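You operate a simulated robot arm through the tools that you are given. There is no shell and no other tool.

Carry out the task below with a simulated robot arm. There is one attempt and no reset: what you move stays moved.

## Task
Get the red-bodied lamp shining steady and the yellow-bodied lamp flashing.
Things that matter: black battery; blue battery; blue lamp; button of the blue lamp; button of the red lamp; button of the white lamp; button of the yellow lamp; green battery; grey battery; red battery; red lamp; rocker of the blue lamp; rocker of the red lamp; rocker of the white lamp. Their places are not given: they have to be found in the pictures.

It is judged by the outcome, as a careful person would: the job done as asked, and still so three seconds after it is handed in. It fails if anything else is knocked over, pushed out of place, dropped, spilled or broken.

## Robot
A 7-joint arm with a fingered hand, fixed in place. Base frame: the origin is at the foot of the arm, x ahead of it, y to its left, z up. Readings come in mm, rad, newtons and seconds.
With the tool pointing down near the work surface it reaches from about 180 to 800 mm from the base axis. Its first joint turns from -2.897 to 2.897 rad. Payload 4.9 kg.
Tool frame: the origin (TCP) lies between the finger pads and is the grasp point; the fingertips stand 32 mm ahead of it; z points along the fingers, y is the line along which they close. Largest opening 192 mm; the body of the gripper starts 89 mm behind the TCP. The gripper is a hand of 3 fingers: y runs from the thumb to the fingers, the wrist lies at [0, 0, -267] in the tool frame, and closing takes about 1.5 s.
Orientation is told as [roll, pitch, yaw] about the base's x, y, z axes, in that order, counted from this pose: with the fingers straight down and closing along the base's y, the tool's x points along the base's -x, its y along +y and its z along -z.

## Interface
- The arm moves only by the tool apply_moves. Its argument "moves" is a list that holds one entry, the list of rows, each a list of 6 numbers: the shift along the base's x, y, z in mm, then the turn, a rotation vector about the base's x, y, z in rad. In form: [[[dx, dy, dz, rx, ry, rz], ...]]. A call has 1 to 20 rows; each row shifts and turns the commanded pose from where the row before left it. "claw" is the opening, from 0 (shut) to 1 (fully open), set as the call begins (left out, the last holds). Each row takes 0.2 s and may step no farther than 50 mm and 0.15 rad from the row before; otherwise, or with a gripper value out of range, the whole call is refused. A pose out of reach is approached as far as the arm can. The call stops where the force on the tool passes 40 N (or 10 N more than at its start, if that is more) or the arm is blocked; 0.2 s more then pass. Each finger travels about 153 mm/s and halts on what it meets, pressing with about 30 N; the grip force reading is that of the motor and also rises with nothing between the fingers. The clock runs only during rows and for 0.2 s after the last one: add rows that do not move to give the fingers time. It gives the time, the measured TCP pose, the force on the tool (base axes), the opening and the grip force at its end, in the units of the frame above (readings bear some noise), with the torque about the TCP (base axes, N m) and any sound that the robot's microphone picked up.
- Cameras (640 x 400 px; columns grow to the right, rows downward): "scene" is fixed at [50.1, -500.7, 1697.4]; the picture's right is [0.48, -0.88, 0.00], its down [-0.59, -0.32, -0.74] and it looks along [0.65, 0.36, -0.67] (base axes); focal length 309 px, centre (320, 200). "wrist" rides on the gripper at [80, -46, -113] in the tool frame; the picture's right is [0.50, 0.87, 0.00], its down [-0.67, 0.39, -0.63] and it looks along [-0.55, 0.32, 0.78] (tool axes); focal length 226 px, centre (320, 200).
- camera(camera): a new picture of that camera. The clock stands still meanwhile.
- set_fingers(finger1, finger2, thumb_bend): sets how far each is bent, from 0 (flat) to 100 (curled in); at 30 the hand is open as for a grip, at 70 the pads meet at the TCP. One left out holds its place. A second passes; each finger stops where it meets its share of the squeeze, and holds until it gets a number again. A gripper value or a shape takes the hand back. It gives what a move gives, with no picture; readings hold the bend of each and the force on the fingers (four entries, about 0 where the hand has none), thumb and palm.
- preshape(shape): the hand has 3 fingers and takes this shape, open, in about a second: jaw (thumb against the fingers, like two jaws); tri (thumb and two fingers); tip (a fingertip pinch); poke (one finger out to press); point (the index stretched); flat (the hand flat); cup (the hand cupped); fist (a fist). The gripper value then closes the fingers along that shape, each until it touches; the sizes above hold for jaw. It gives what a move gives, with no picture.
- pixel_to_xyz(camera, pixels): for up to 12 pixels [column, row] of the newest picture of that camera ("zoom" is the newest enlarged one), the place [x, y, z] in the base frame of the surface seen there, good to about 3 mm. The clock stands still meanwhile.
- zoom(camera, box): a new picture of the part [left, top, right, bottom] of that camera's present view, enlarged. The clock stands still meanwhile.
- job_done(): hands the job in; it is judged then, once.

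Leave the gripper open and the arm clear of the work at the hand-in unless told otherwise.

The tools are called after ">>>" by a JSON object that holds its "method" and its "body". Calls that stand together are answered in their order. apply_moves: Moves the arm, as the interface text tells. Its arguments: {"type":"object","properties":{"moves":{"type":"array"},"claw":{"type":"number"}},"required":["moves"]} The other tools are called the same way: preshape (shape) gives the hand a shape; set_fingers (finger1, finger2, thumb_bend) moves the fingers one by one; camera (camera) takes a picture; pixel_to_xyz (camera, pixels) gives the place of the surface under pixels of a picture; zoom (camera, box) takes an enlarged picture of a part of a camera's view; job_done () hands the job in.

At the start:

```text
clock: 0.0
tool_pos: [354.3, 299.9, 1303.0]
tcp_rot: [0.0, 0.0, 0.001]
wrist_force: [0.5, 0.2, -1.1]
ft_torque: [0.01, -0.02, 0.01]
finger_gap: 191.8
grasp_force: 0.0
shape: jaw
bend: [30.0, 30.0, 30.0]
finger forces: [0.0, 0.0, 0.0, 0.1, 0.1, 0.0]
```

scene: 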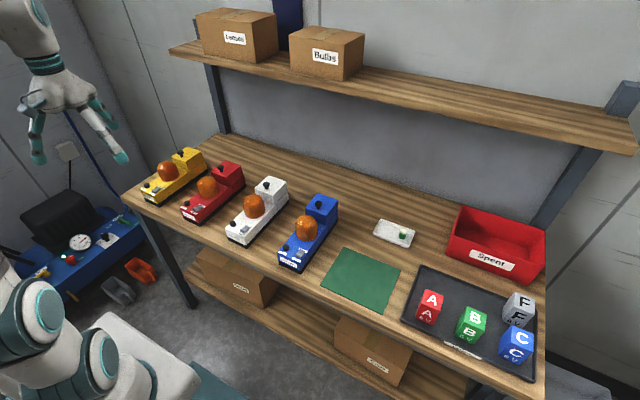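
wrist: 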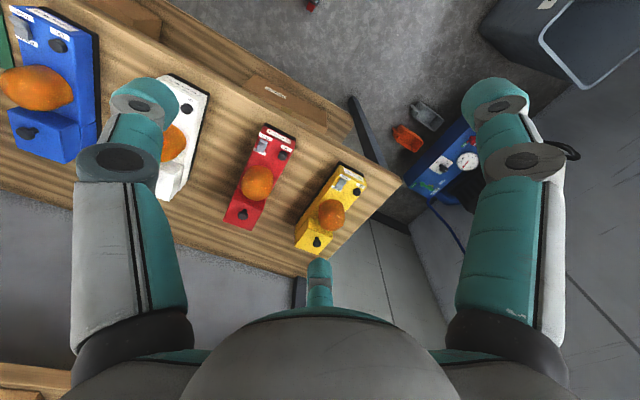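

I see four lamps (yellow, red, white, blue) on a bench, a tray with batteries on the right, and a small card with a tester. I'll zoom in on the parts to read details.

>>> {"method": "zoom", "body": {"camera": "scene", "box": [120, 130, 250, 230]}}

>>> {"method": "zoom", "body": {"camera": "scene", "box": [220, 160, 350, 280]}}

>>> {"method": "zoom", "body": {"camera": "scene", "box": [310, 200, 550, 390]}}

>>> {"method": "zoom", "body": {"camera": "wrist", "box": [200, 110, 400, 260]}}

```text
4.00 times, centred on (185, 180) of scene
```

zoom: 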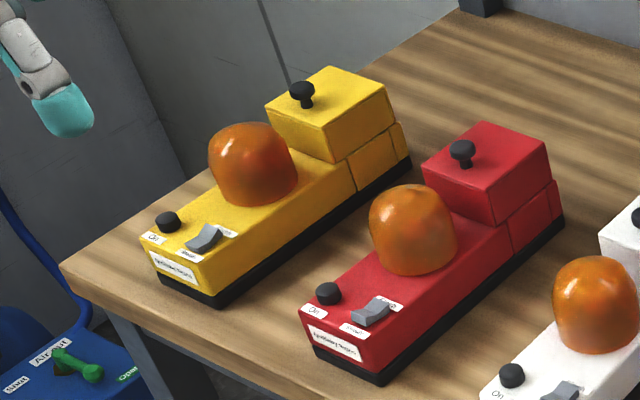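

```text
3.33 times, centred on (285, 220) of scene
```

zoom: 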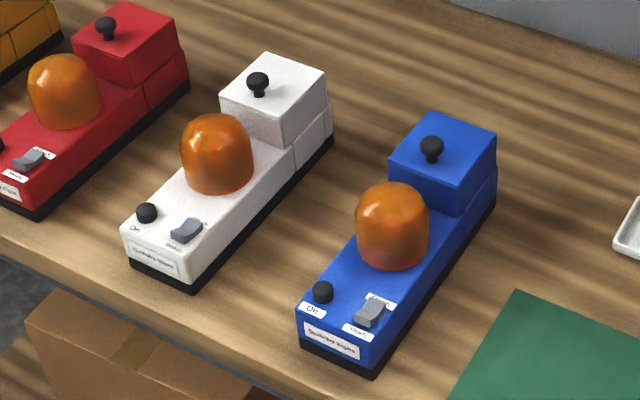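

```text
2.11 times, centred on (430, 295) of scene
```

zoom: 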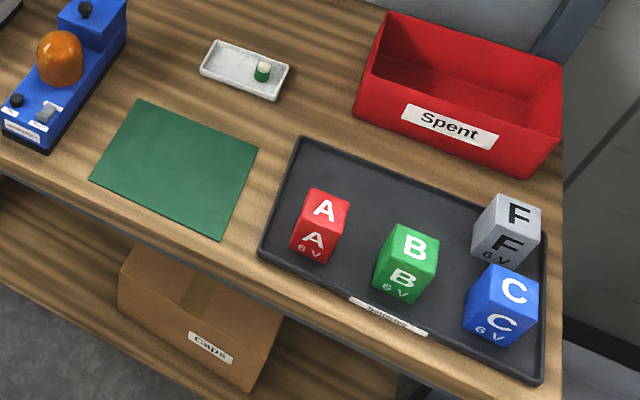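

```text
2.67 times, centred on (300, 185) of wrist
```

zoom: 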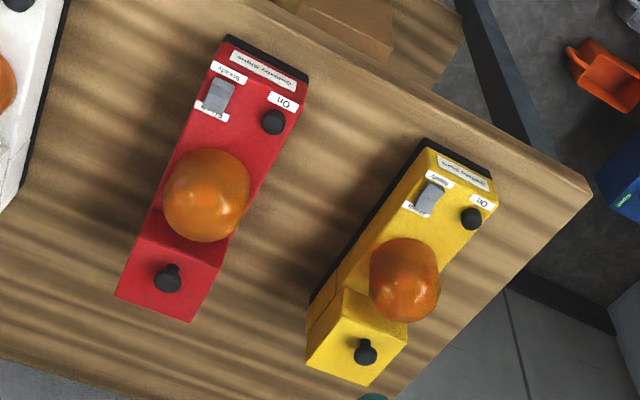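

Each lamp has an "On" button, a Steady/Flash rocker and a knobbed lid over a battery bay. I'll look closer at the labels and get positions.

>>> {"method": "zoom", "body": {"camera": "scene", "box": [140, 170, 190, 205]}}

>>> {"method": "pixel_to_xyz", "body": {"camera": "zoom", "pixels": [[320, 200]]}}

>>> {"method": "zoom", "body": {"camera": "scene", "box": [178, 190, 228, 225]}}

>>> {"method": "zoom", "body": {"camera": "scene", "box": [222, 210, 272, 245]}}

>>> {"method": "zoom", "body": {"camera": "scene", "box": [276, 235, 326, 270]}}

>>> {"method": "zoom", "body": {"camera": "wrist", "box": [320, 150, 380, 190]}}

>>> {"method": "zoom", "body": {"camera": "wrist", "box": [240, 120, 300, 160]}}

```text
11.43 times, centred on (165, 188) of scene
```

zoom: 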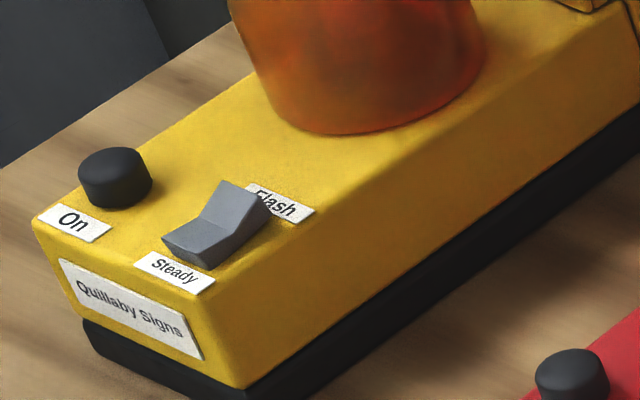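

```text
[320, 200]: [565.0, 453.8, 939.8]
```

```text
11.43 times, centred on (203, 208) of scene
```

zoom: 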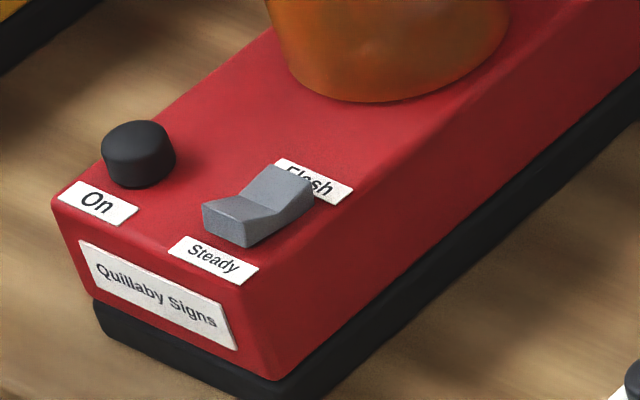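

```text
11.43 times, centred on (247, 228) of scene
```

zoom: 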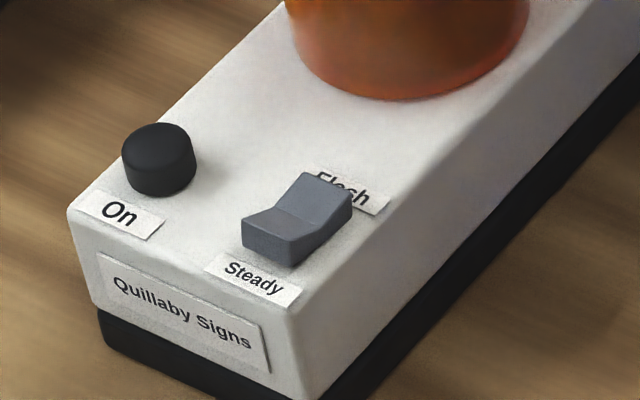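

```text
11.43 times, centred on (301, 252) of scene
```

zoom: 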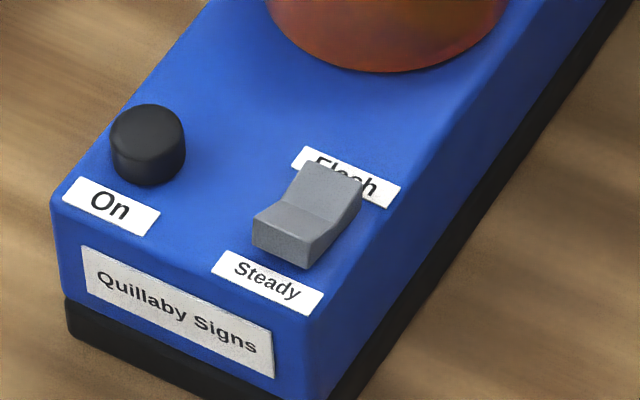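

```text
10.00 times, centred on (350, 170) of wrist
```

zoom: 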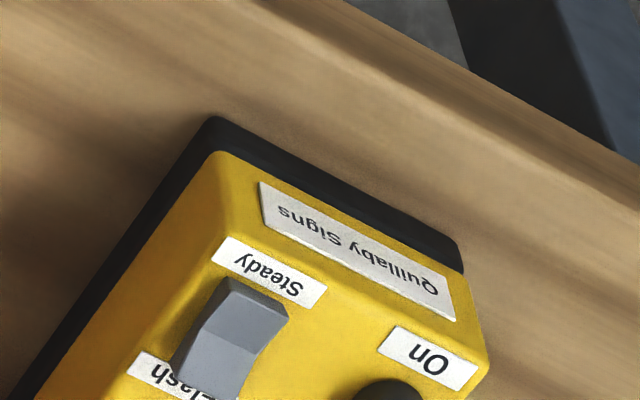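

```text
10.00 times, centred on (270, 140) of wrist
```

zoom: 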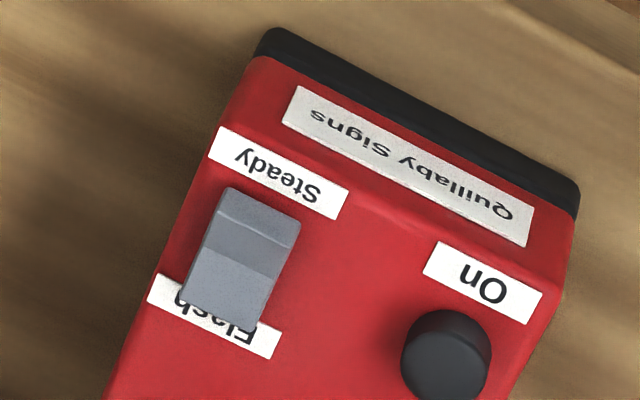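

The red and yellow rockers are V-shaped. Now I'll get the 3D places of buttons, rockers, lid knobs and bench points from the scene picture.

>>> {"method": "zoom", "body": {"camera": "scene", "box": [120, 130, 250, 230]}}

>>> {"method": "pixel_to_xyz", "body": {"camera": "zoom", "pixels": [[168, 217], [203, 238], [301, 88], [252, 150], [190, 222], [327, 289], [370, 312], [462, 150], [413, 210], [350, 295], [290, 330], [420, 340]]}}

>>> {"method": "zoom", "body": {"camera": "scene", "box": [220, 160, 350, 280]}}

>>> {"method": "pixel_to_xyz", "body": {"camera": "zoom", "pixels": [[146, 208], [186, 229], [258, 80], [218, 140], [322, 288], [370, 311], [432, 144], [393, 210], [550, 330], [560, 250]]}}

>>> {"method": "zoom", "body": {"camera": "scene", "box": [310, 200, 550, 390]}}

>>> {"method": "pixel_to_xyz", "body": {"camera": "zoom", "pixels": [[323, 210], [415, 245], [520, 212], [515, 290], [340, 170], [262, 70], [180, 170], [400, 60], [460, 240], [250, 90], [290, 290], [560, 380]]}}

```text
4.00 times, centred on (185, 180) of scene
```

zoom: 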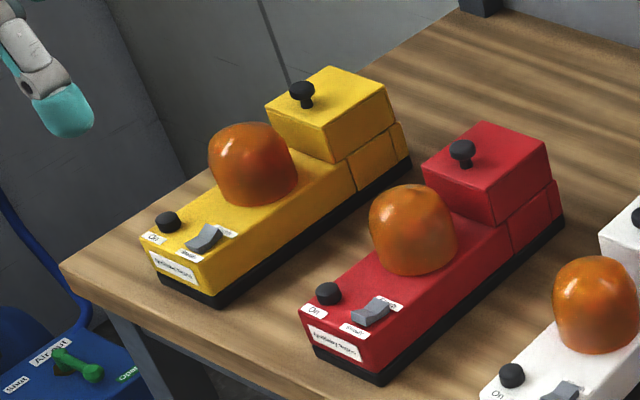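

```text
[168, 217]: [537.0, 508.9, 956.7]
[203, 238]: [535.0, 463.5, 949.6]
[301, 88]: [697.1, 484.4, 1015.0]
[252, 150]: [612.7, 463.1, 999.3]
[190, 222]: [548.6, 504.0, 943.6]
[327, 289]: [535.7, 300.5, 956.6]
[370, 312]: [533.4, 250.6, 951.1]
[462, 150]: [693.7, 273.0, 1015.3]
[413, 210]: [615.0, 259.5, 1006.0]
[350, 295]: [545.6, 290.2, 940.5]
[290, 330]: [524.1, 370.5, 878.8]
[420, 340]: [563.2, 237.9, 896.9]
```

```text
3.33 times, centred on (285, 220) of scene
```

zoom: 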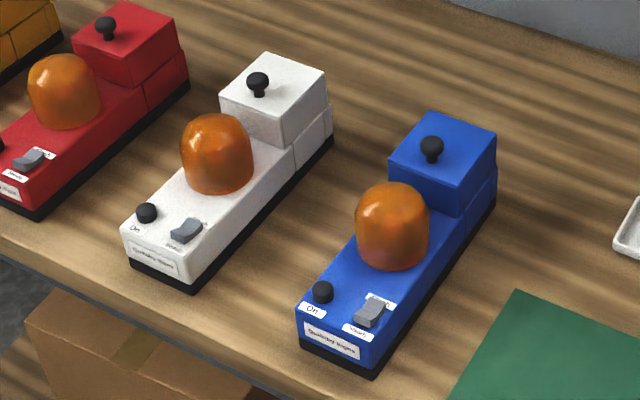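

```text
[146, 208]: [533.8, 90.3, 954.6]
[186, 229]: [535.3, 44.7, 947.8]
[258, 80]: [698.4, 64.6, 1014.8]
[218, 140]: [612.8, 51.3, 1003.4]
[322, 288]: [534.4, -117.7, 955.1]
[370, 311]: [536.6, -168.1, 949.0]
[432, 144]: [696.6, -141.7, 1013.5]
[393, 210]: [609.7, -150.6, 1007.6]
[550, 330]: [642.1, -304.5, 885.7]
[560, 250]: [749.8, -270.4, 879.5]
```

```text
2.11 times, centred on (430, 295) of scene
```

zoom: 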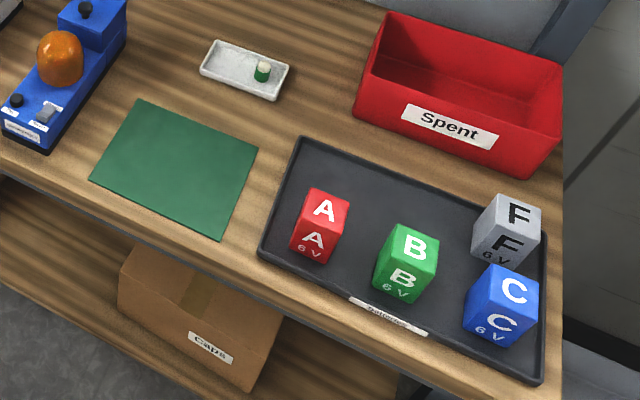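

```text
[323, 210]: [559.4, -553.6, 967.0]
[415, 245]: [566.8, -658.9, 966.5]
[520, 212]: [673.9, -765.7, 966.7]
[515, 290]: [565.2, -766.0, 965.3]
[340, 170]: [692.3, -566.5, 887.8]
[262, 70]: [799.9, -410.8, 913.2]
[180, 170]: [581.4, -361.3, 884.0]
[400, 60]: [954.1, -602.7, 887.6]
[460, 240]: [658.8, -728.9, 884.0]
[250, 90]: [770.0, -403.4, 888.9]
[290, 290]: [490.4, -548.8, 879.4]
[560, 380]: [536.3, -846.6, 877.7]
```

Bench top is near z=880, lamp decks z≈941, buttons z≈957, lid knobs z≈1015. I'll put the hand in the poke shape up here in free space and see where the pressing finger stands.

>>> {"method": "preshape", "body": {"shape": "poke"}}

>>> {"method": "camera", "body": {"camera": "scene"}}

>>> {"method": "camera", "body": {"camera": "wrist"}}

```text
clock: 0.9
tool_pos: [355.0, 299.3, 1304.7]
tcp_rot: [0.0, 0.0, 0.001]
wrist_force: [-0.2, -0.2, -0.7]
ft_torque: [-0.02, 0.01, 0.01]
finger_gap: 0.2
grasp_force: 0.0
shape: poke
bend: [100.0, 100.0, 91.0]
finger forces: [0.0, 0.0, 0.1, 0.0, 0.0, 0.1]
```

```text
taken
```

scene: 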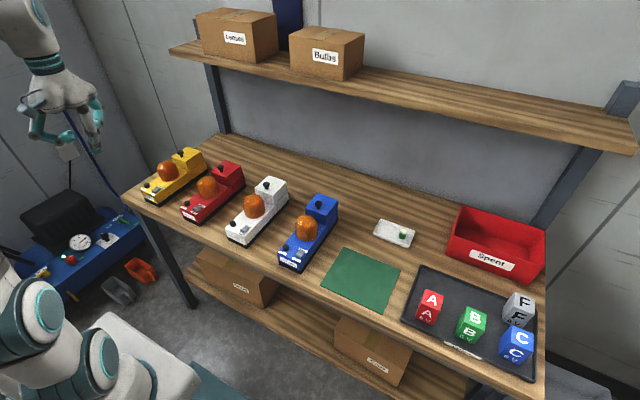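

```text
taken
```

wrist: 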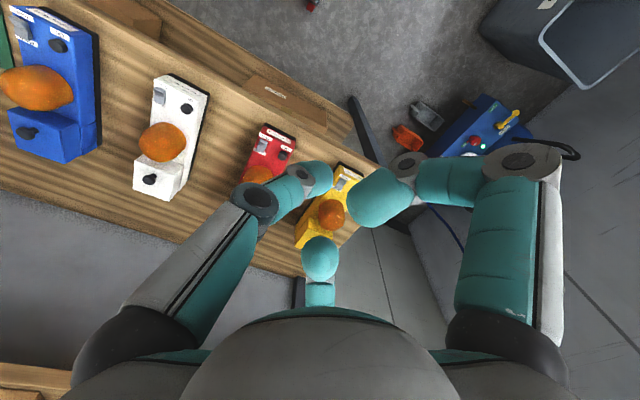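

The fingers curled; I'll zoom on the hand to see which finger points down.

>>> {"method": "zoom", "body": {"camera": "scene", "box": [0, 40, 130, 180]}}

>>> {"method": "pixel_to_xyz", "body": {"camera": "wrist", "pixels": [[320, 258], [322, 172], [380, 198], [318, 295], [370, 170], [320, 240]]}}

```text
2.86 times, centred on (65, 110) of scene
```

zoom: 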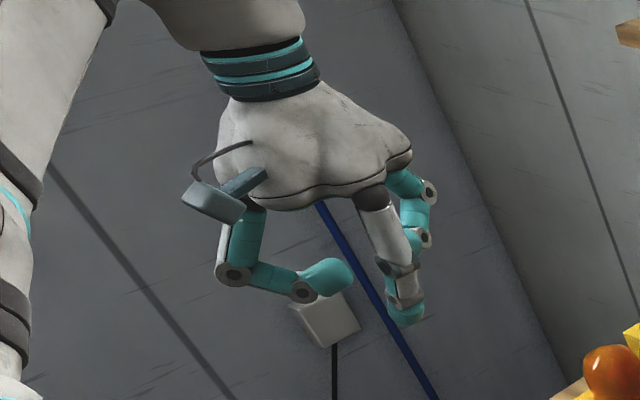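

```text
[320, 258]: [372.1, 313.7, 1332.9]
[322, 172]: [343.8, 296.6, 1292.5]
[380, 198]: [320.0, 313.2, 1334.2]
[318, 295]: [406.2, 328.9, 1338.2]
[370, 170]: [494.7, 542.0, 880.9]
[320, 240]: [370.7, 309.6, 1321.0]
```

The thumb (right in this zoom, around (405,318)) is the one pointing down. I'll measure its tip and the curled fingers, and compare with the "point" shape.

>>> {"method": "pixel_to_xyz", "body": {"camera": "zoom", "pixels": [[405, 318], [405, 324], [395, 312], [418, 312], [330, 275], [405, 290], [385, 235], [300, 295], [415, 240]]}}

>>> {"method": "preshape", "body": {"shape": "point"}}

>>> {"method": "zoom", "body": {"camera": "scene", "box": [0, 40, 130, 180]}}

>>> {"method": "camera", "body": {"camera": "wrist"}}

```text
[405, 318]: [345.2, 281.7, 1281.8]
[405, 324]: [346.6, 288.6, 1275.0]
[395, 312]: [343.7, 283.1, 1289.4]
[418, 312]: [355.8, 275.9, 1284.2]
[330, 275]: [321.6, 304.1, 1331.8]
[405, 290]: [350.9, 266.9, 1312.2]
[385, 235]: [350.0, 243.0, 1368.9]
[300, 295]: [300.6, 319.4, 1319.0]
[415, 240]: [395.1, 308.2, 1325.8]
```

```text
clock: 1.8
tool_pos: [354.4, 299.9, 1303.0]
tcp_rot: [0.0, -0.001, 0.0]
wrist_force: [0.4, -0.1, 0.5]
ft_torque: [0.01, 0.0, 0.0]
finger_gap: 184.2
grasp_force: 0.0
shape: point
bend: [70.0, 100.0, 78.0]
finger forces: [0.0, 0.0, 0.0, 0.1, 0.1, 0.0]
```

```text
2.86 times, centred on (65, 110) of scene
```

zoom: 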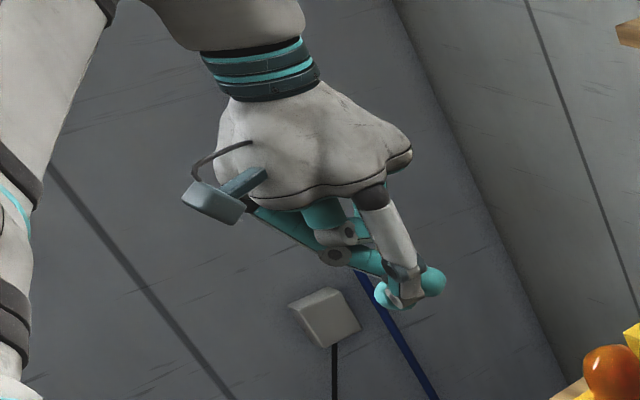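

```text
taken
```

wrist: 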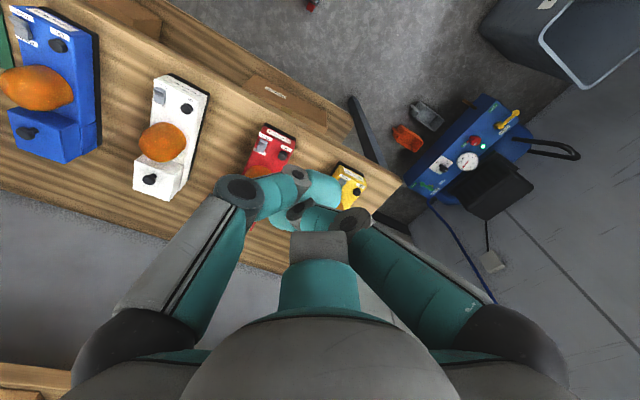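

In poke, the thumb tip sits about 28 mm below the TCP and the curled fingers are about 45 mm higher. To keep the curled fingers away from the lamp domes I'll turn the hand +90° about z (fingers toward the robot). I return to poke shape, then turn while moving to above the red lamp's front for a closer look.

>>> {"method": "preshape", "body": {"shape": "poke"}}

>>> {"method": "apply_moves", "body": {"moves": [[[9, 0, -8, 0, 0, 0.1428], [9, 0, -8, 0, 0, 0.1428], [9, 0, -8, 0, 0, 0.1428], [9, 0, -8, 0, 0, 0.1428], [9, 0, -8, 0, 0, 0.1428], [9, 0, -8, 0, 0, 0.1428], [9, 0, -8, 0, 0, 0.1428], [9, 0, -8, 0, 0, 0.1428], [9, 0, -8, 0, 0, 0.1428], [9, 0, -8, 0, 0, 0.1428], [9, 0, -8, 0, 0, 0.1428]]]}}

>>> {"method": "camera", "body": {"camera": "wrist"}}

>>> {"method": "camera", "body": {"camera": "scene"}}

```text
clock: 2.7
tool_pos: [354.9, 298.6, 1304.8]
tcp_rot: [-0.001, 0.0, 0.001]
wrist_force: [-0.9, 0.0, 0.2]
ft_torque: [0.01, 0.0, -0.01]
finger_gap: 0.0
grasp_force: 0.1
shape: poke
bend: [100.0, 100.0, 91.0]
finger forces: [0.0, 0.0, 0.1, 0.0, 0.1, 0.0]
```

```text
clock: 5.1
tool_pos: [454.6, 299.7, 1216.3]
tcp_rot: [0.0, 0.001, 1.575]
wrist_force: [0.1, 0.4, 0.7]
ft_torque: [0.02, 0.02, 0.02]
finger_gap: 0.0
grasp_force: 0.1
shape: poke
bend: [100.0, 100.0, 91.0]
finger forces: [0.1, 0.1, 0.0, 0.0, 0.0, 0.0]
```

```text
taken
```

wrist: 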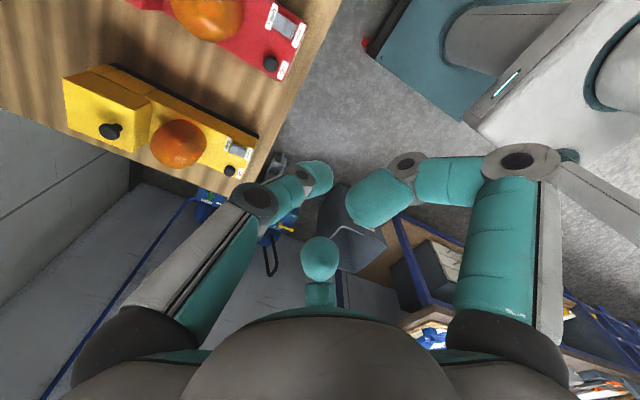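

```text
taken
```

scene: 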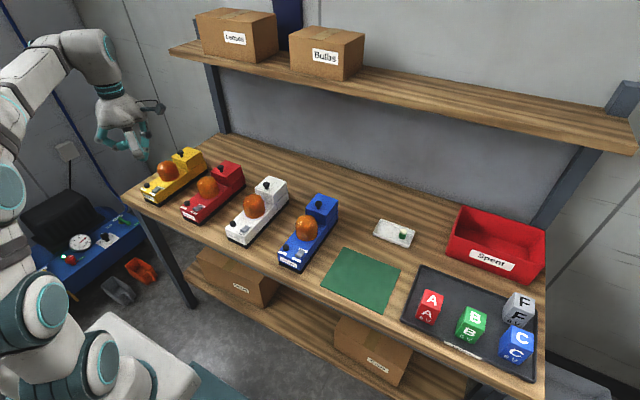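

The turn worked (yaw 1.575). I'll zoom into the rockers seen in the wrist view at about (287,25) for red and (240,150) for yellow.

>>> {"method": "zoom", "body": {"camera": "wrist", "box": [250, 0, 310, 80]}}

>>> {"method": "zoom", "body": {"camera": "wrist", "box": [205, 125, 265, 185]}}

```text
5.00 times, centred on (280, 40) of wrist
```

zoom: 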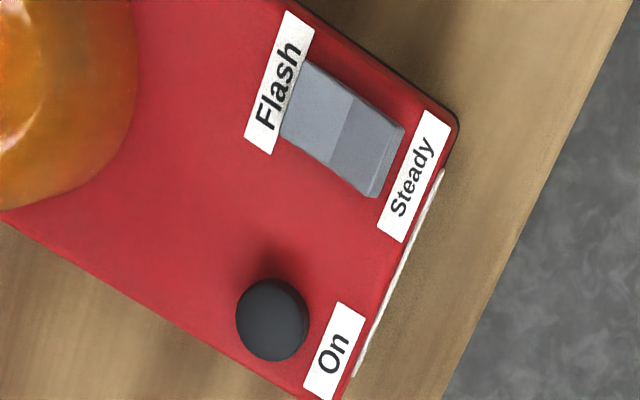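

```text
6.67 times, centred on (235, 155) of wrist
```

zoom: 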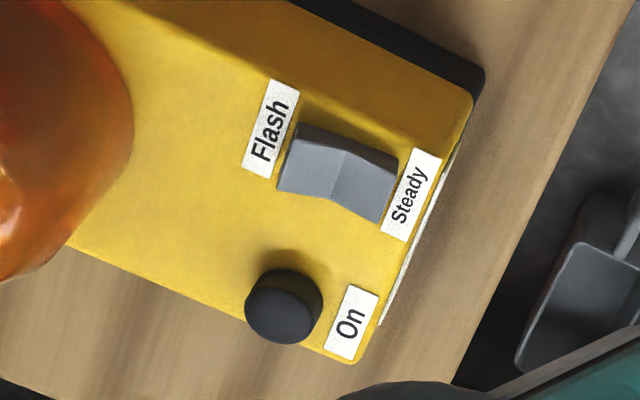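

The rocker tilt is hard to judge from above. I'll sample surface heights on the two halves of the red and the yellow rockers.

>>> {"method": "pixel_to_xyz", "body": {"camera": "zoom", "pixels": [[295, 165], [300, 145], [315, 165], [325, 150], [340, 180], [350, 165], [370, 185], [375, 205], [390, 170], [270, 165], [320, 220], [340, 240]]}}

>>> {"method": "zoom", "body": {"camera": "wrist", "box": [265, 0, 305, 40]}}

>>> {"method": "pixel_to_xyz", "body": {"camera": "wrist", "pixels": [[280, 21], [283, 23], [286, 25], [289, 28], [292, 31], [284, 18], [287, 20], [290, 22], [293, 25], [296, 27], [275, 35], [270, 20]]}}

```text
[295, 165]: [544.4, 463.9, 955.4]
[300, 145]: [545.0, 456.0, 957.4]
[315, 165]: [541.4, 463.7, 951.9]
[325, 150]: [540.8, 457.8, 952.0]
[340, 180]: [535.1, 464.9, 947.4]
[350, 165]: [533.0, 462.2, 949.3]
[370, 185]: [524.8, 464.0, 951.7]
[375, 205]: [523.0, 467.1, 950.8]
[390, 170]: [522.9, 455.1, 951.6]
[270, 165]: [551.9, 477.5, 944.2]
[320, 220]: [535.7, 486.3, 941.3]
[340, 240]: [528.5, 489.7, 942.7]
```

```text
10.00 times, centred on (285, 20) of wrist
```

zoom: 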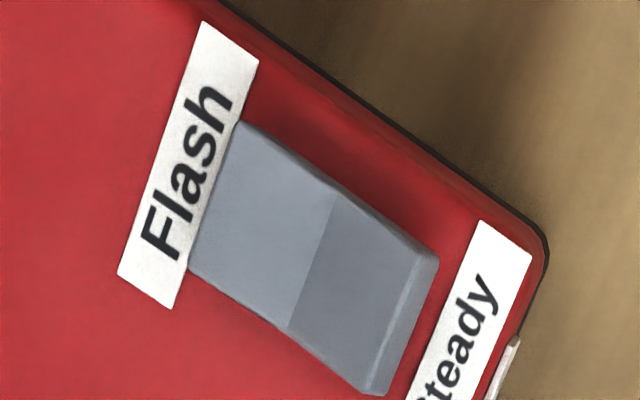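

```text
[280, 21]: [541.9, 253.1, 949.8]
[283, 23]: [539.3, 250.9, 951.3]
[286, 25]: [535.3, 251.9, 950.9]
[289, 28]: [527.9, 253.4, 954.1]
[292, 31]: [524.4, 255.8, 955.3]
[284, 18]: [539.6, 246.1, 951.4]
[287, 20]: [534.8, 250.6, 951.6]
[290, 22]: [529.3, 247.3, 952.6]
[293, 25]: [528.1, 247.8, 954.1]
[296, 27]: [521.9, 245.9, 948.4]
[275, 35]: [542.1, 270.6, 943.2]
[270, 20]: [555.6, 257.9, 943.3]
```

Heights show: red's Steady end is raised (955 vs 950) so red is set to Flash; yellow's Flash end is raised (956 vs 951) so yellow is set to Steady. Both need flipping. Now I'll measure the thumb tip relative to the TCP (454.6, 299.7, 1216.3) from both cameras.

>>> {"method": "zoom", "body": {"camera": "wrist", "box": [280, 150, 350, 210]}}

>>> {"method": "pixel_to_xyz", "body": {"camera": "wrist", "pixels": [[312, 165], [320, 165], [326, 170], [330, 176], [330, 184], [326, 192], [320, 196], [322, 180], [314, 185], [328, 188], [310, 175]]}}

>>> {"method": "zoom", "body": {"camera": "scene", "box": [80, 80, 170, 170]}}

```text
6.67 times, centred on (315, 180) of wrist
```

zoom: 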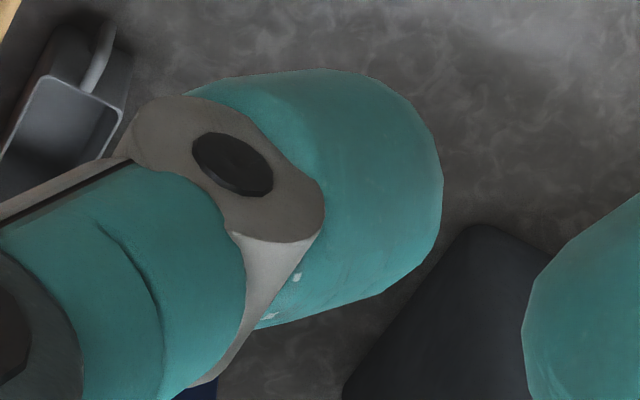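

```text
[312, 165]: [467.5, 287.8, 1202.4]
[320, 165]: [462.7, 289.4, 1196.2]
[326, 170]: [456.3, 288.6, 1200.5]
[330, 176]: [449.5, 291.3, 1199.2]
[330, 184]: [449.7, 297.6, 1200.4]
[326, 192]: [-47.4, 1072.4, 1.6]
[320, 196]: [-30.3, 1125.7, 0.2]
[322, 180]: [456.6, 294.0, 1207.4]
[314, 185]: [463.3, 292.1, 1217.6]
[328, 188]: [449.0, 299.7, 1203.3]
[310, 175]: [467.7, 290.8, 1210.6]
```

```text
4.44 times, centred on (125, 125) of scene
```

zoom: 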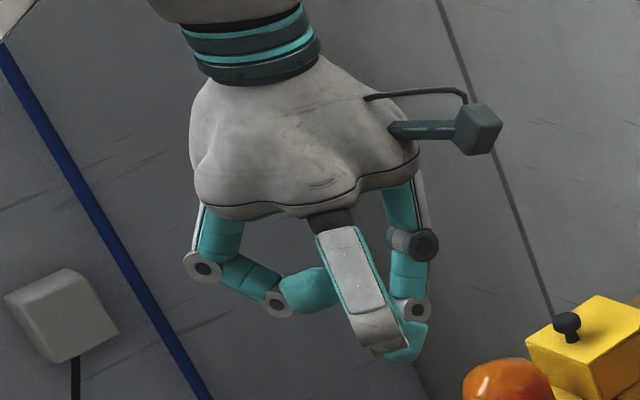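

I'll query the 3D points of the fingers in this zoom to know which is the thumb and where its tip is.

>>> {"method": "pixel_to_xyz", "body": {"camera": "zoom", "pixels": [[405, 355], [400, 345], [415, 345], [375, 325], [350, 270], [412, 330], [415, 308], [405, 205], [310, 290], [390, 358], [425, 330], [220, 235]]}}

```text
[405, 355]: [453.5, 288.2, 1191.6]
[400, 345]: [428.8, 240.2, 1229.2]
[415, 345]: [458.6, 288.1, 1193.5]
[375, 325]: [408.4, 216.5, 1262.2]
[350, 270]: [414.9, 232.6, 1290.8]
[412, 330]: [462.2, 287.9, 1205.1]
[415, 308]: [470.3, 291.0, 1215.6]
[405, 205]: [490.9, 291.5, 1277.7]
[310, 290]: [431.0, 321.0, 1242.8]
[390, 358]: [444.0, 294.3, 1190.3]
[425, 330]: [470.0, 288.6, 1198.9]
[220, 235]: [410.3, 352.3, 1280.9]
```

The thumb tip is about 28 mm below the TCP and roughly under it (y within ±11 mm). Now I'll move the tip above the raised Steady end of the red rocker (x≈523, y≈250), stopping 17 mm above, and look.

>>> {"method": "apply_moves", "body": {"moves": [[[17, -12.3, -39, 0, 0, 0], [17, -12.3, -39, 0, 0, 0], [17, -12.3, -39, 0, 0, 0], [17.4, -12.3, -39, 0, 0, 0], [0, 0, -30, 0, 0, 0], [0, 0, -30, 0, 0, 0], [0, 0, 0, 0, 0, 0]]]}}

>>> {"method": "zoom", "body": {"camera": "scene", "box": [150, 140, 250, 240]}}

>>> {"method": "camera", "body": {"camera": "wrist"}}

```text
clock: 6.7
tool_pos: [520.9, 251.7, 999.4]
tcp_rot: [0.0, -0.001, 1.57]
wrist_force: [0.4, -0.3, 0.0]
ft_torque: [-0.03, 0.0, 0.03]
finger_gap: 0.0
grasp_force: 0.0
shape: poke
bend: [100.0, 100.0, 91.0]
finger forces: [0.1, 0.1, 0.0, 0.0, 0.0, 0.0]
```

```text
4.00 times, centred on (200, 190) of scene
```

zoom: 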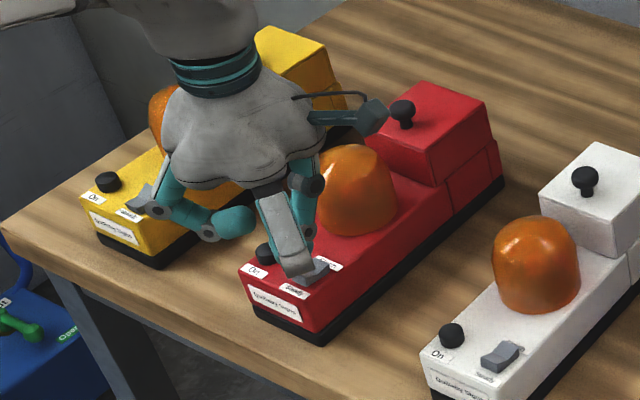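

```text
taken
```

wrist: 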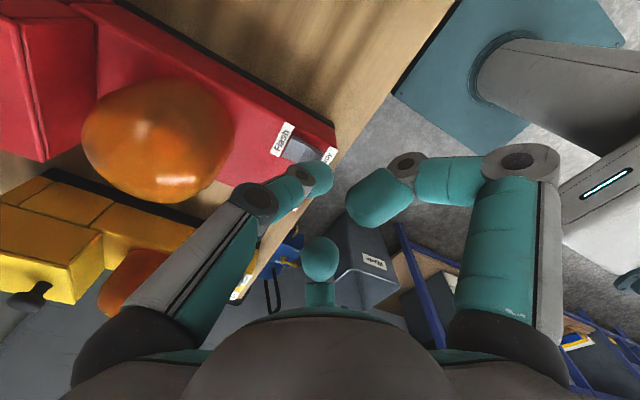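

The tip is above the rocker. I'll zoom to check alignment.

>>> {"method": "zoom", "body": {"camera": "wrist", "box": [250, 110, 350, 210]}}

>>> {"method": "zoom", "body": {"camera": "scene", "box": [200, 190, 250, 225]}}

>>> {"method": "pixel_to_xyz", "body": {"camera": "wrist", "pixels": [[322, 165], [328, 172], [330, 180], [328, 188], [300, 147], [292, 145], [315, 158]]}}

```text
4.00 times, centred on (300, 160) of wrist
```

zoom: 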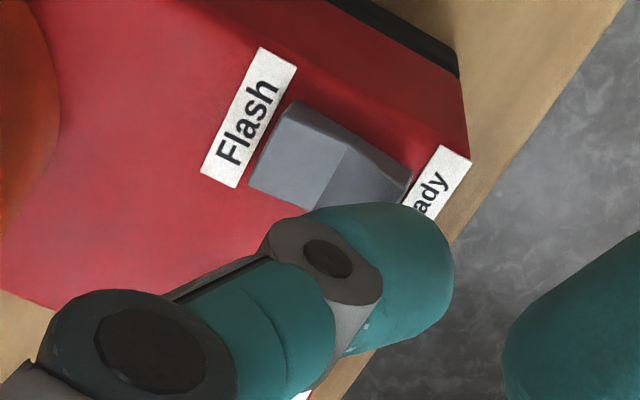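

```text
11.43 times, centred on (225, 208) of scene
```

zoom: 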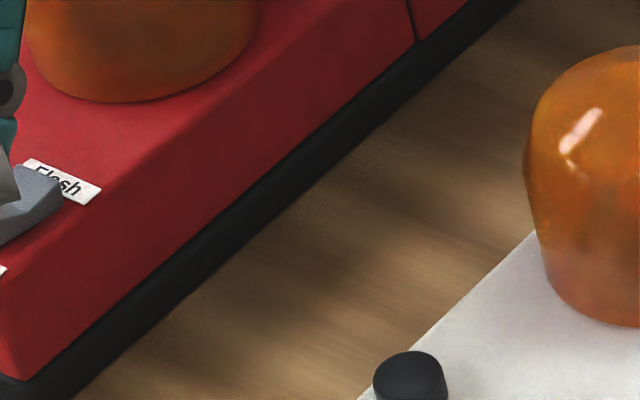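

```text
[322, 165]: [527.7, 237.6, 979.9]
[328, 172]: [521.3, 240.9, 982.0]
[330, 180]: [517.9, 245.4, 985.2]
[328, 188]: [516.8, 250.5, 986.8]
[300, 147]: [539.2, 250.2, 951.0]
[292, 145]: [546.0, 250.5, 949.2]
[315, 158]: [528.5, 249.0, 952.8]
```

Alignment looks right: tip over the Steady half. I'll press down in small steps.

>>> {"method": "apply_moves", "body": {"moves": [[[0, 0, -6, 0, 0, 0], [0, 0, -5, 0, 0, 0], [0, 0, -5, 0, 0, 0], [0, 0, -3, 0, 0, 0], [0, 0, -3, 0, 0, 0]]]}}

>>> {"method": "zoom", "body": {"camera": "wrist", "box": [250, 110, 350, 210]}}

```text
clock: 7.9
tool_pos: [522.7, 251.2, 980.6]
tcp_rot: [-0.005, -0.003, 1.569]
wrist_force: [-6.3, 0.1, 27.0]
ft_torque: [-0.07, 0.26, -0.06]
finger_gap: 0.0
grasp_force: 0.1
shape: poke
bend: [100.0, 100.0, 93.0]
finger forces: [0.1, 0.0, 0.1, 0.1, 26.6, 0.0]
```

```text
4.00 times, centred on (300, 160) of wrist
```

zoom: 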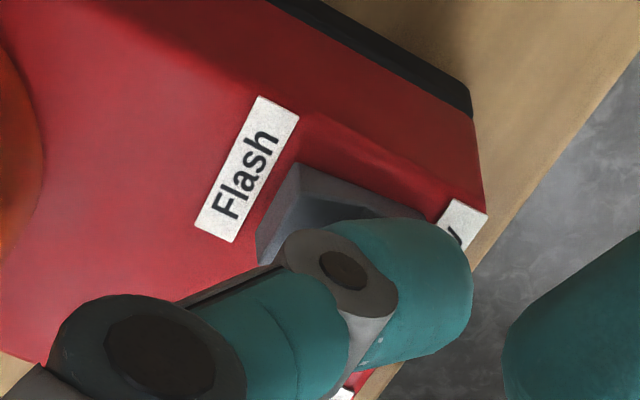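

The rocker looks flipped (Flash end now raised), force 27 N. I'll lift off and check.

>>> {"method": "apply_moves", "body": {"moves": [[[0, 0, 20, 0, 0, 0], [0, 0, 20, 0, 0, 0], [0, 40, 10, 0, 0, 0], [0, 0, 0, 0, 0, 0]]]}}

>>> {"method": "zoom", "body": {"camera": "wrist", "box": [240, 50, 360, 170]}}

>>> {"method": "camera", "body": {"camera": "scene"}}

```text
clock: 8.9
tool_pos: [521.4, 291.4, 1028.5]
tcp_rot: [0.001, 0.0, 1.569]
wrist_force: [0.1, -0.1, 0.8]
ft_torque: [0.01, 0.02, -0.02]
finger_gap: 0.1
grasp_force: 0.1
shape: poke
bend: [100.0, 100.0, 91.0]
finger forces: [0.0, 0.0, 0.0, 0.1, 0.0, 0.1]
```

```text
3.33 times, centred on (300, 110) of wrist
```

zoom: 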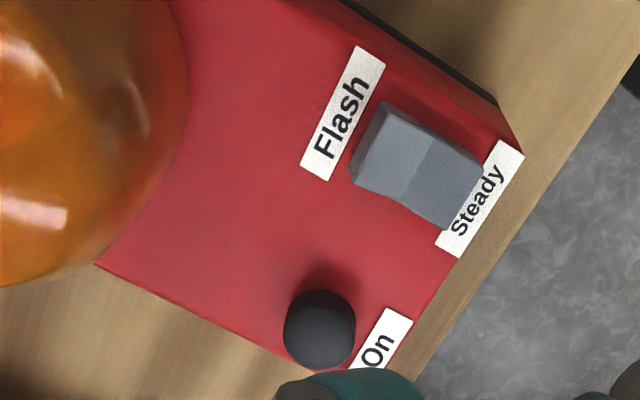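

```text
taken
```

scene: 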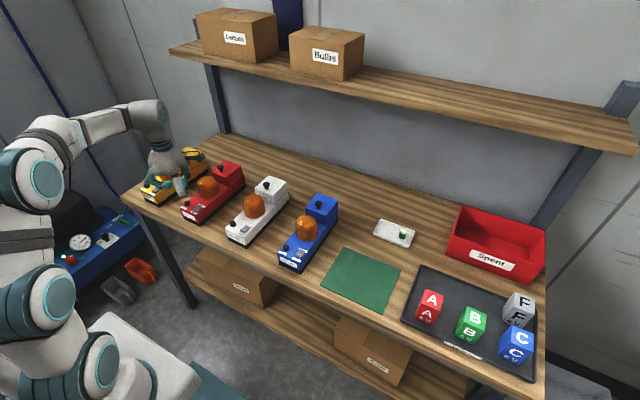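

The red rocker now rests on Steady. I'll get the red button's position from this zoom at about (318,328).

>>> {"method": "zoom", "body": {"camera": "wrist", "box": [240, 50, 360, 170]}}

>>> {"method": "pixel_to_xyz", "body": {"camera": "zoom", "pixels": [[315, 310], [330, 310], [320, 325], [335, 335], [305, 320], [365, 165], [455, 190]]}}

```text
3.33 times, centred on (300, 110) of wrist
```

zoom: 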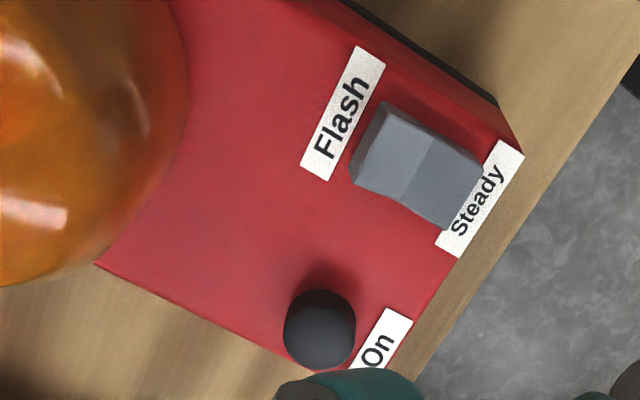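

```text
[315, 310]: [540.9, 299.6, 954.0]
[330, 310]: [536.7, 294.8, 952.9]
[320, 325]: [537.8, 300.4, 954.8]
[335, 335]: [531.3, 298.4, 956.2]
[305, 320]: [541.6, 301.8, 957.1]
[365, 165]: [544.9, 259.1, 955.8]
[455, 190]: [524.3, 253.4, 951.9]
```

Button centre ≈ (537, 300), top z≈956. I'll move over it and press down a few mm.

>>> {"method": "apply_moves", "body": {"moves": [[[15, 9.5, -10, 0, 0, 0], [0, 0, -18, 0, 0, 0], [0, 0, -10, 0, 0, 0], [0, 0, -4, 0, 0, 0], [0, 0, -4, 0, 0, 0], [0, 0, -3, 0, 0, 0]]]}}

>>> {"method": "camera", "body": {"camera": "scene"}}

>>> {"method": "zoom", "body": {"camera": "wrist", "box": [150, 50, 360, 210]}}

```text
clock: 10.3
tool_pos: [537.6, 300.0, 980.9]
tcp_rot: [-0.003, -0.002, 1.571]
wrist_force: [-1.1, -1.1, 15.1]
ft_torque: [0.02, 0.02, 0.0]
finger_gap: 0.0
grasp_force: 0.1
shape: poke
bend: [100.0, 100.0, 91.0]
finger forces: [0.0, 0.0, 0.0, 0.0, 14.1, 0.0]
heard: click
```

```text
taken
```

scene: 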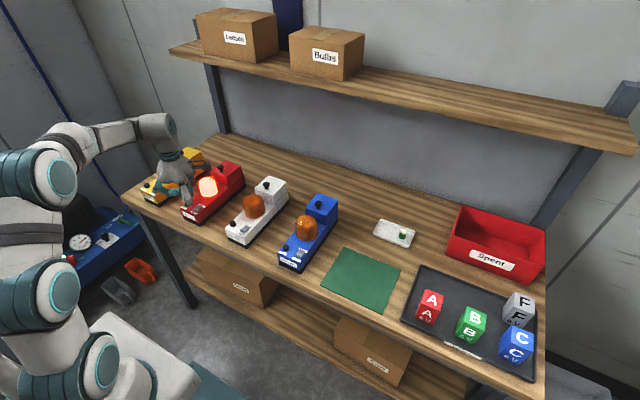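

```text
2.50 times, centred on (255, 130) of wrist
```

zoom: 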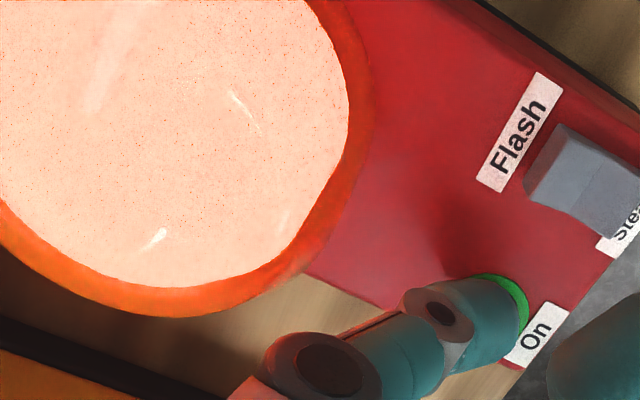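

A click, and the red lamp's dome is lit, with the button glowing green. I'll lift off and watch it over time to see whether it stays on steadily.

>>> {"method": "apply_moves", "body": {"moves": [[[0, 0, 15, 0, 0, 0], [0, 0, 30, 0, 0, 0]]]}}

>>> {"method": "zoom", "body": {"camera": "scene", "box": [120, 130, 250, 230]}}

>>> {"method": "apply_moves", "body": {"moves": [[[0, 0, 10, 0, 0, 0]]]}}

>>> {"method": "zoom", "body": {"camera": "scene", "box": [120, 130, 250, 230]}}

>>> {"method": "apply_moves", "body": {"moves": [[[0, 0, 10, 0, 0, 0], [0, 0, 0, 0, 0, 0], [0, 0, 0, 0, 0, 0]]]}}

>>> {"method": "zoom", "body": {"camera": "scene", "box": [120, 130, 250, 230]}}

```text
clock: 10.9
tool_pos: [536.6, 298.5, 1022.0]
tcp_rot: [0.002, 0.001, 1.571]
wrist_force: [-1.2, 0.1, -0.6]
ft_torque: [0.05, -0.02, 0.04]
finger_gap: 0.3
grasp_force: 0.0
shape: poke
bend: [100.0, 100.0, 91.0]
finger forces: [0.0, 0.1, 0.0, 0.0, 0.0, 0.0]
```

```text
4.00 times, centred on (185, 180) of scene
```

zoom: 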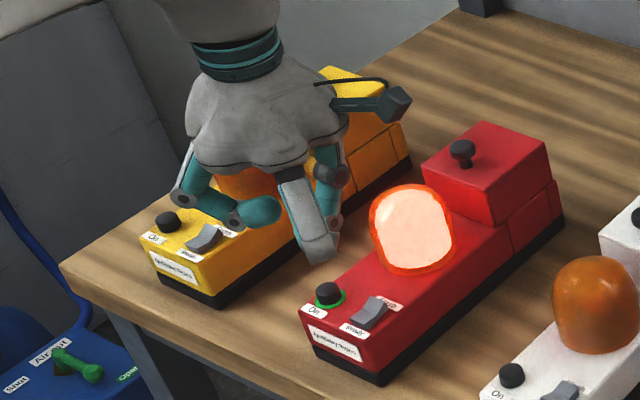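

```text
clock: 11.3
tool_pos: [536.9, 299.0, 1034.4]
tcp_rot: [0.0, -0.002, 1.571]
wrist_force: [0.3, 0.4, 0.2]
ft_torque: [0.0, 0.0, -0.02]
finger_gap: 0.2
grasp_force: 0.1
shape: poke
bend: [100.0, 100.0, 91.0]
finger forces: [0.0, 0.0, 0.0, 0.1, 0.1, 0.1]
```

```text
4.00 times, centred on (185, 180) of scene
```

zoom: 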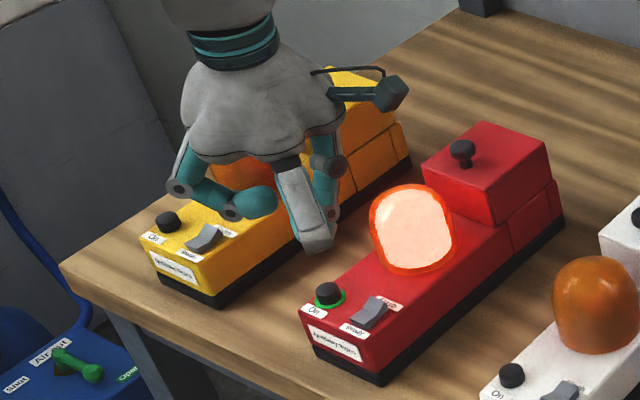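

```text
clock: 12.1
tool_pos: [536.9, 299.0, 1043.2]
tcp_rot: [0.001, -0.001, 1.573]
wrist_force: [0.3, -0.1, 1.1]
ft_torque: [0.0, -0.03, 0.03]
finger_gap: 0.3
grasp_force: 0.0
shape: poke
bend: [100.0, 100.0, 91.0]
finger forces: [0.1, 0.1, 0.1, 0.1, 0.0, 0.0]
```

```text
4.00 times, centred on (185, 180) of scene
```

zoom: 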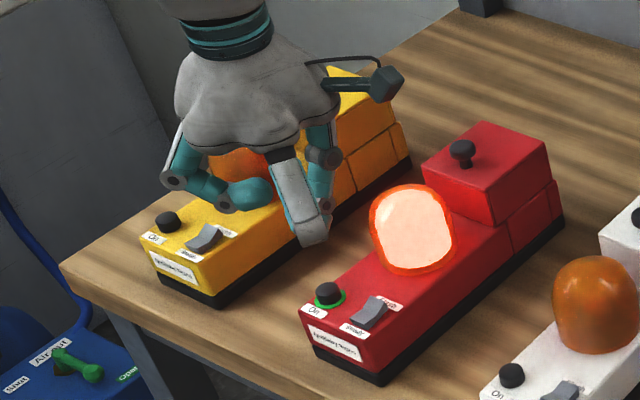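

Red lamp is shining steadily. Next is the yellow rocker (press its raised Flash end at x≈545, y≈460). First I check how close the dome's front is, sampling the dome of red (same shape) in this zoom and the wrist view.

>>> {"method": "pixel_to_xyz", "body": {"camera": "zoom", "pixels": [[376, 250], [395, 268], [412, 272], [372, 225], [385, 200], [410, 188], [400, 240], [440, 195], [452, 240], [425, 186]]}}

>>> {"method": "camera", "body": {"camera": "wrist"}}

```text
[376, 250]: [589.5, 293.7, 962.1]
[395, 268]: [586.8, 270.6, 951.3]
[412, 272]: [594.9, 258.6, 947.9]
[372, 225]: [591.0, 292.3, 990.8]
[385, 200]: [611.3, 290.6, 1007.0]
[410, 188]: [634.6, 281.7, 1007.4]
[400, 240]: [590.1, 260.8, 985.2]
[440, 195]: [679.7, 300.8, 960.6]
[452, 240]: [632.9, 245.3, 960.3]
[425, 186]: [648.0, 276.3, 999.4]
```

```text
taken
```

wrist: 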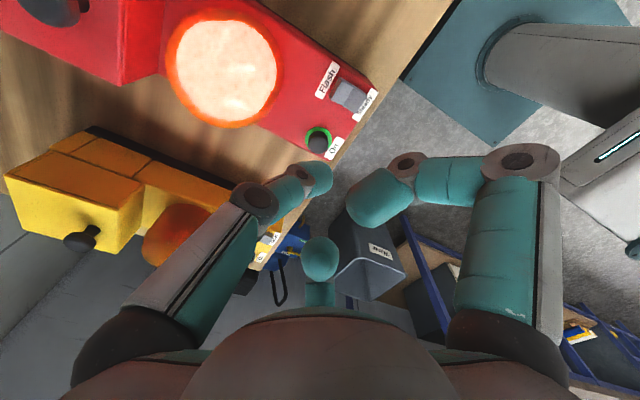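

Dome front is at x≈586 and top z≈1012; the thumb stays clear by over 10 mm. I'll move sideways to above the yellow rocker's Flash end and stop above it.

>>> {"method": "apply_moves", "body": {"moves": [[[2.5, 40, 0, 0, 0, 0], [2.5, 40, 0, 0, 0, 0], [2.5, 40, 0, 0, 0, 0], [2, 40, 0, 0, 0, 0], [0, 0, -20, 0, 0, 0], [0, 0, -15, 0, 0, 0], [0, 0, 0, 0, 0, 0]]]}}

>>> {"method": "zoom", "body": {"camera": "wrist", "box": [220, 80, 360, 200]}}

>>> {"method": "zoom", "body": {"camera": "scene", "box": [120, 100, 250, 230]}}

```text
clock: 13.7
tool_pos: [542.8, 461.2, 1008.2]
tcp_rot: [-0.001, 0.0, 1.57]
wrist_force: [0.0, 0.7, 0.2]
ft_torque: [0.0, -0.01, 0.0]
finger_gap: 0.0
grasp_force: 0.0
shape: poke
bend: [100.0, 100.0, 91.0]
finger forces: [0.0, 0.0, 0.0, 0.1, 0.0, 0.0]
```

```text
3.33 times, centred on (290, 140) of wrist
```

zoom: 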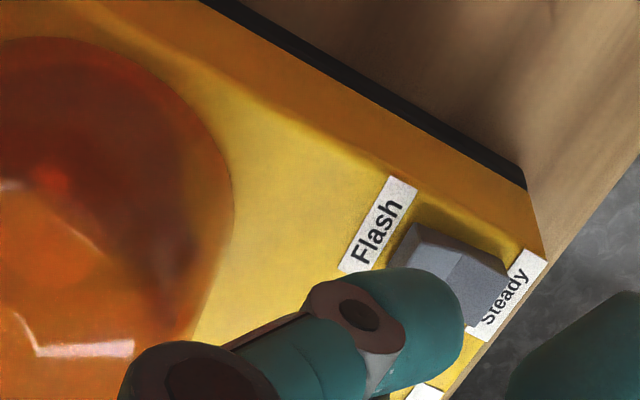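

```text
3.08 times, centred on (185, 165) of scene
```

zoom: 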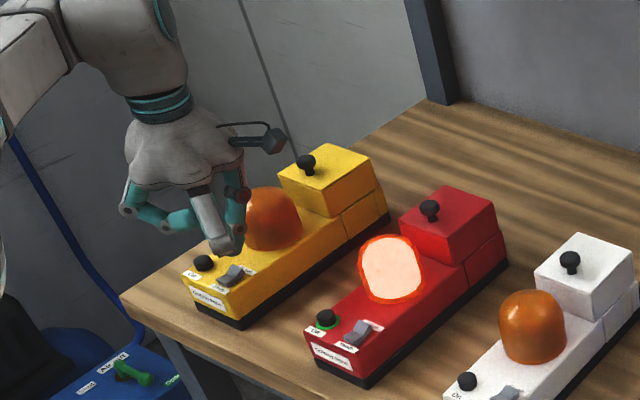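

I'll measure the rocker's ends here to aim at the Flash end precisely.

>>> {"method": "camera", "body": {"camera": "wrist"}}

>>> {"method": "pixel_to_xyz", "body": {"camera": "wrist", "pixels": [[319, 152], [317, 156], [322, 154], [326, 156], [330, 160], [334, 164], [340, 162], [338, 168], [344, 163], [312, 153], [318, 160]]}}

```text
taken
```

wrist: 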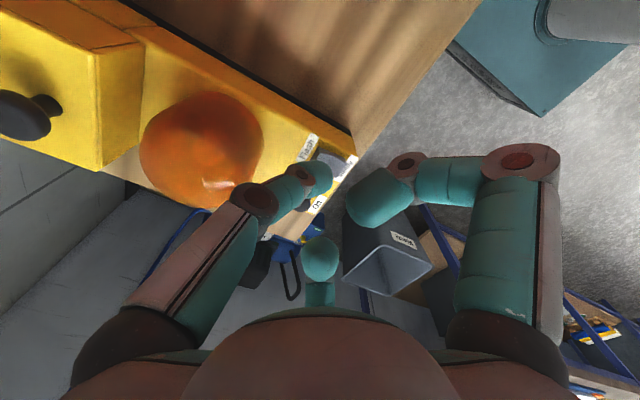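

```text
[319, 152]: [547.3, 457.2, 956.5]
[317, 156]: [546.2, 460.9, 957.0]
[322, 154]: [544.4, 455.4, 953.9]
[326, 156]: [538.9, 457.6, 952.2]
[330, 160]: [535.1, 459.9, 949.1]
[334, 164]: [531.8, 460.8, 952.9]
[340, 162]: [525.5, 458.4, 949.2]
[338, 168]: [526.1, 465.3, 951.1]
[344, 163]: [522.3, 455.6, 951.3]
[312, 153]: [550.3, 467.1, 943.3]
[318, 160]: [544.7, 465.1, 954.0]
```

Flash end at x≈547, y≈459 and the commanded TCP is at about (546, 460). Pressing down now.

>>> {"method": "apply_moves", "body": {"moves": [[[0.5, -0.5, -12, 0, 0, 0], [0, 0, -8, 0, 0, 0], [0, 0, -4, 0, 0, 0], [0, 0, -4, 0, 0, 0], [0, 0, -3, 0, 0, 0]]]}}

>>> {"method": "zoom", "body": {"camera": "wrist", "box": [220, 80, 360, 200]}}

```text
clock: 14.9
tool_pos: [547.2, 460.5, 983.1]
tcp_rot: [-0.005, -0.004, 1.57]
wrist_force: [-2.6, -1.6, 19.0]
ft_torque: [-0.07, 0.16, 0.01]
finger_gap: 0.1
grasp_force: 0.1
shape: poke
bend: [100.0, 100.0, 92.0]
finger forces: [0.0, 0.0, 0.0, 0.1, 19.4, 0.0]
```

```text
3.33 times, centred on (290, 140) of wrist
```

zoom: 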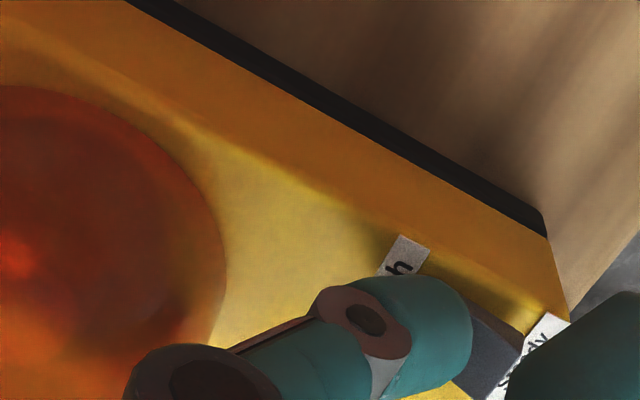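

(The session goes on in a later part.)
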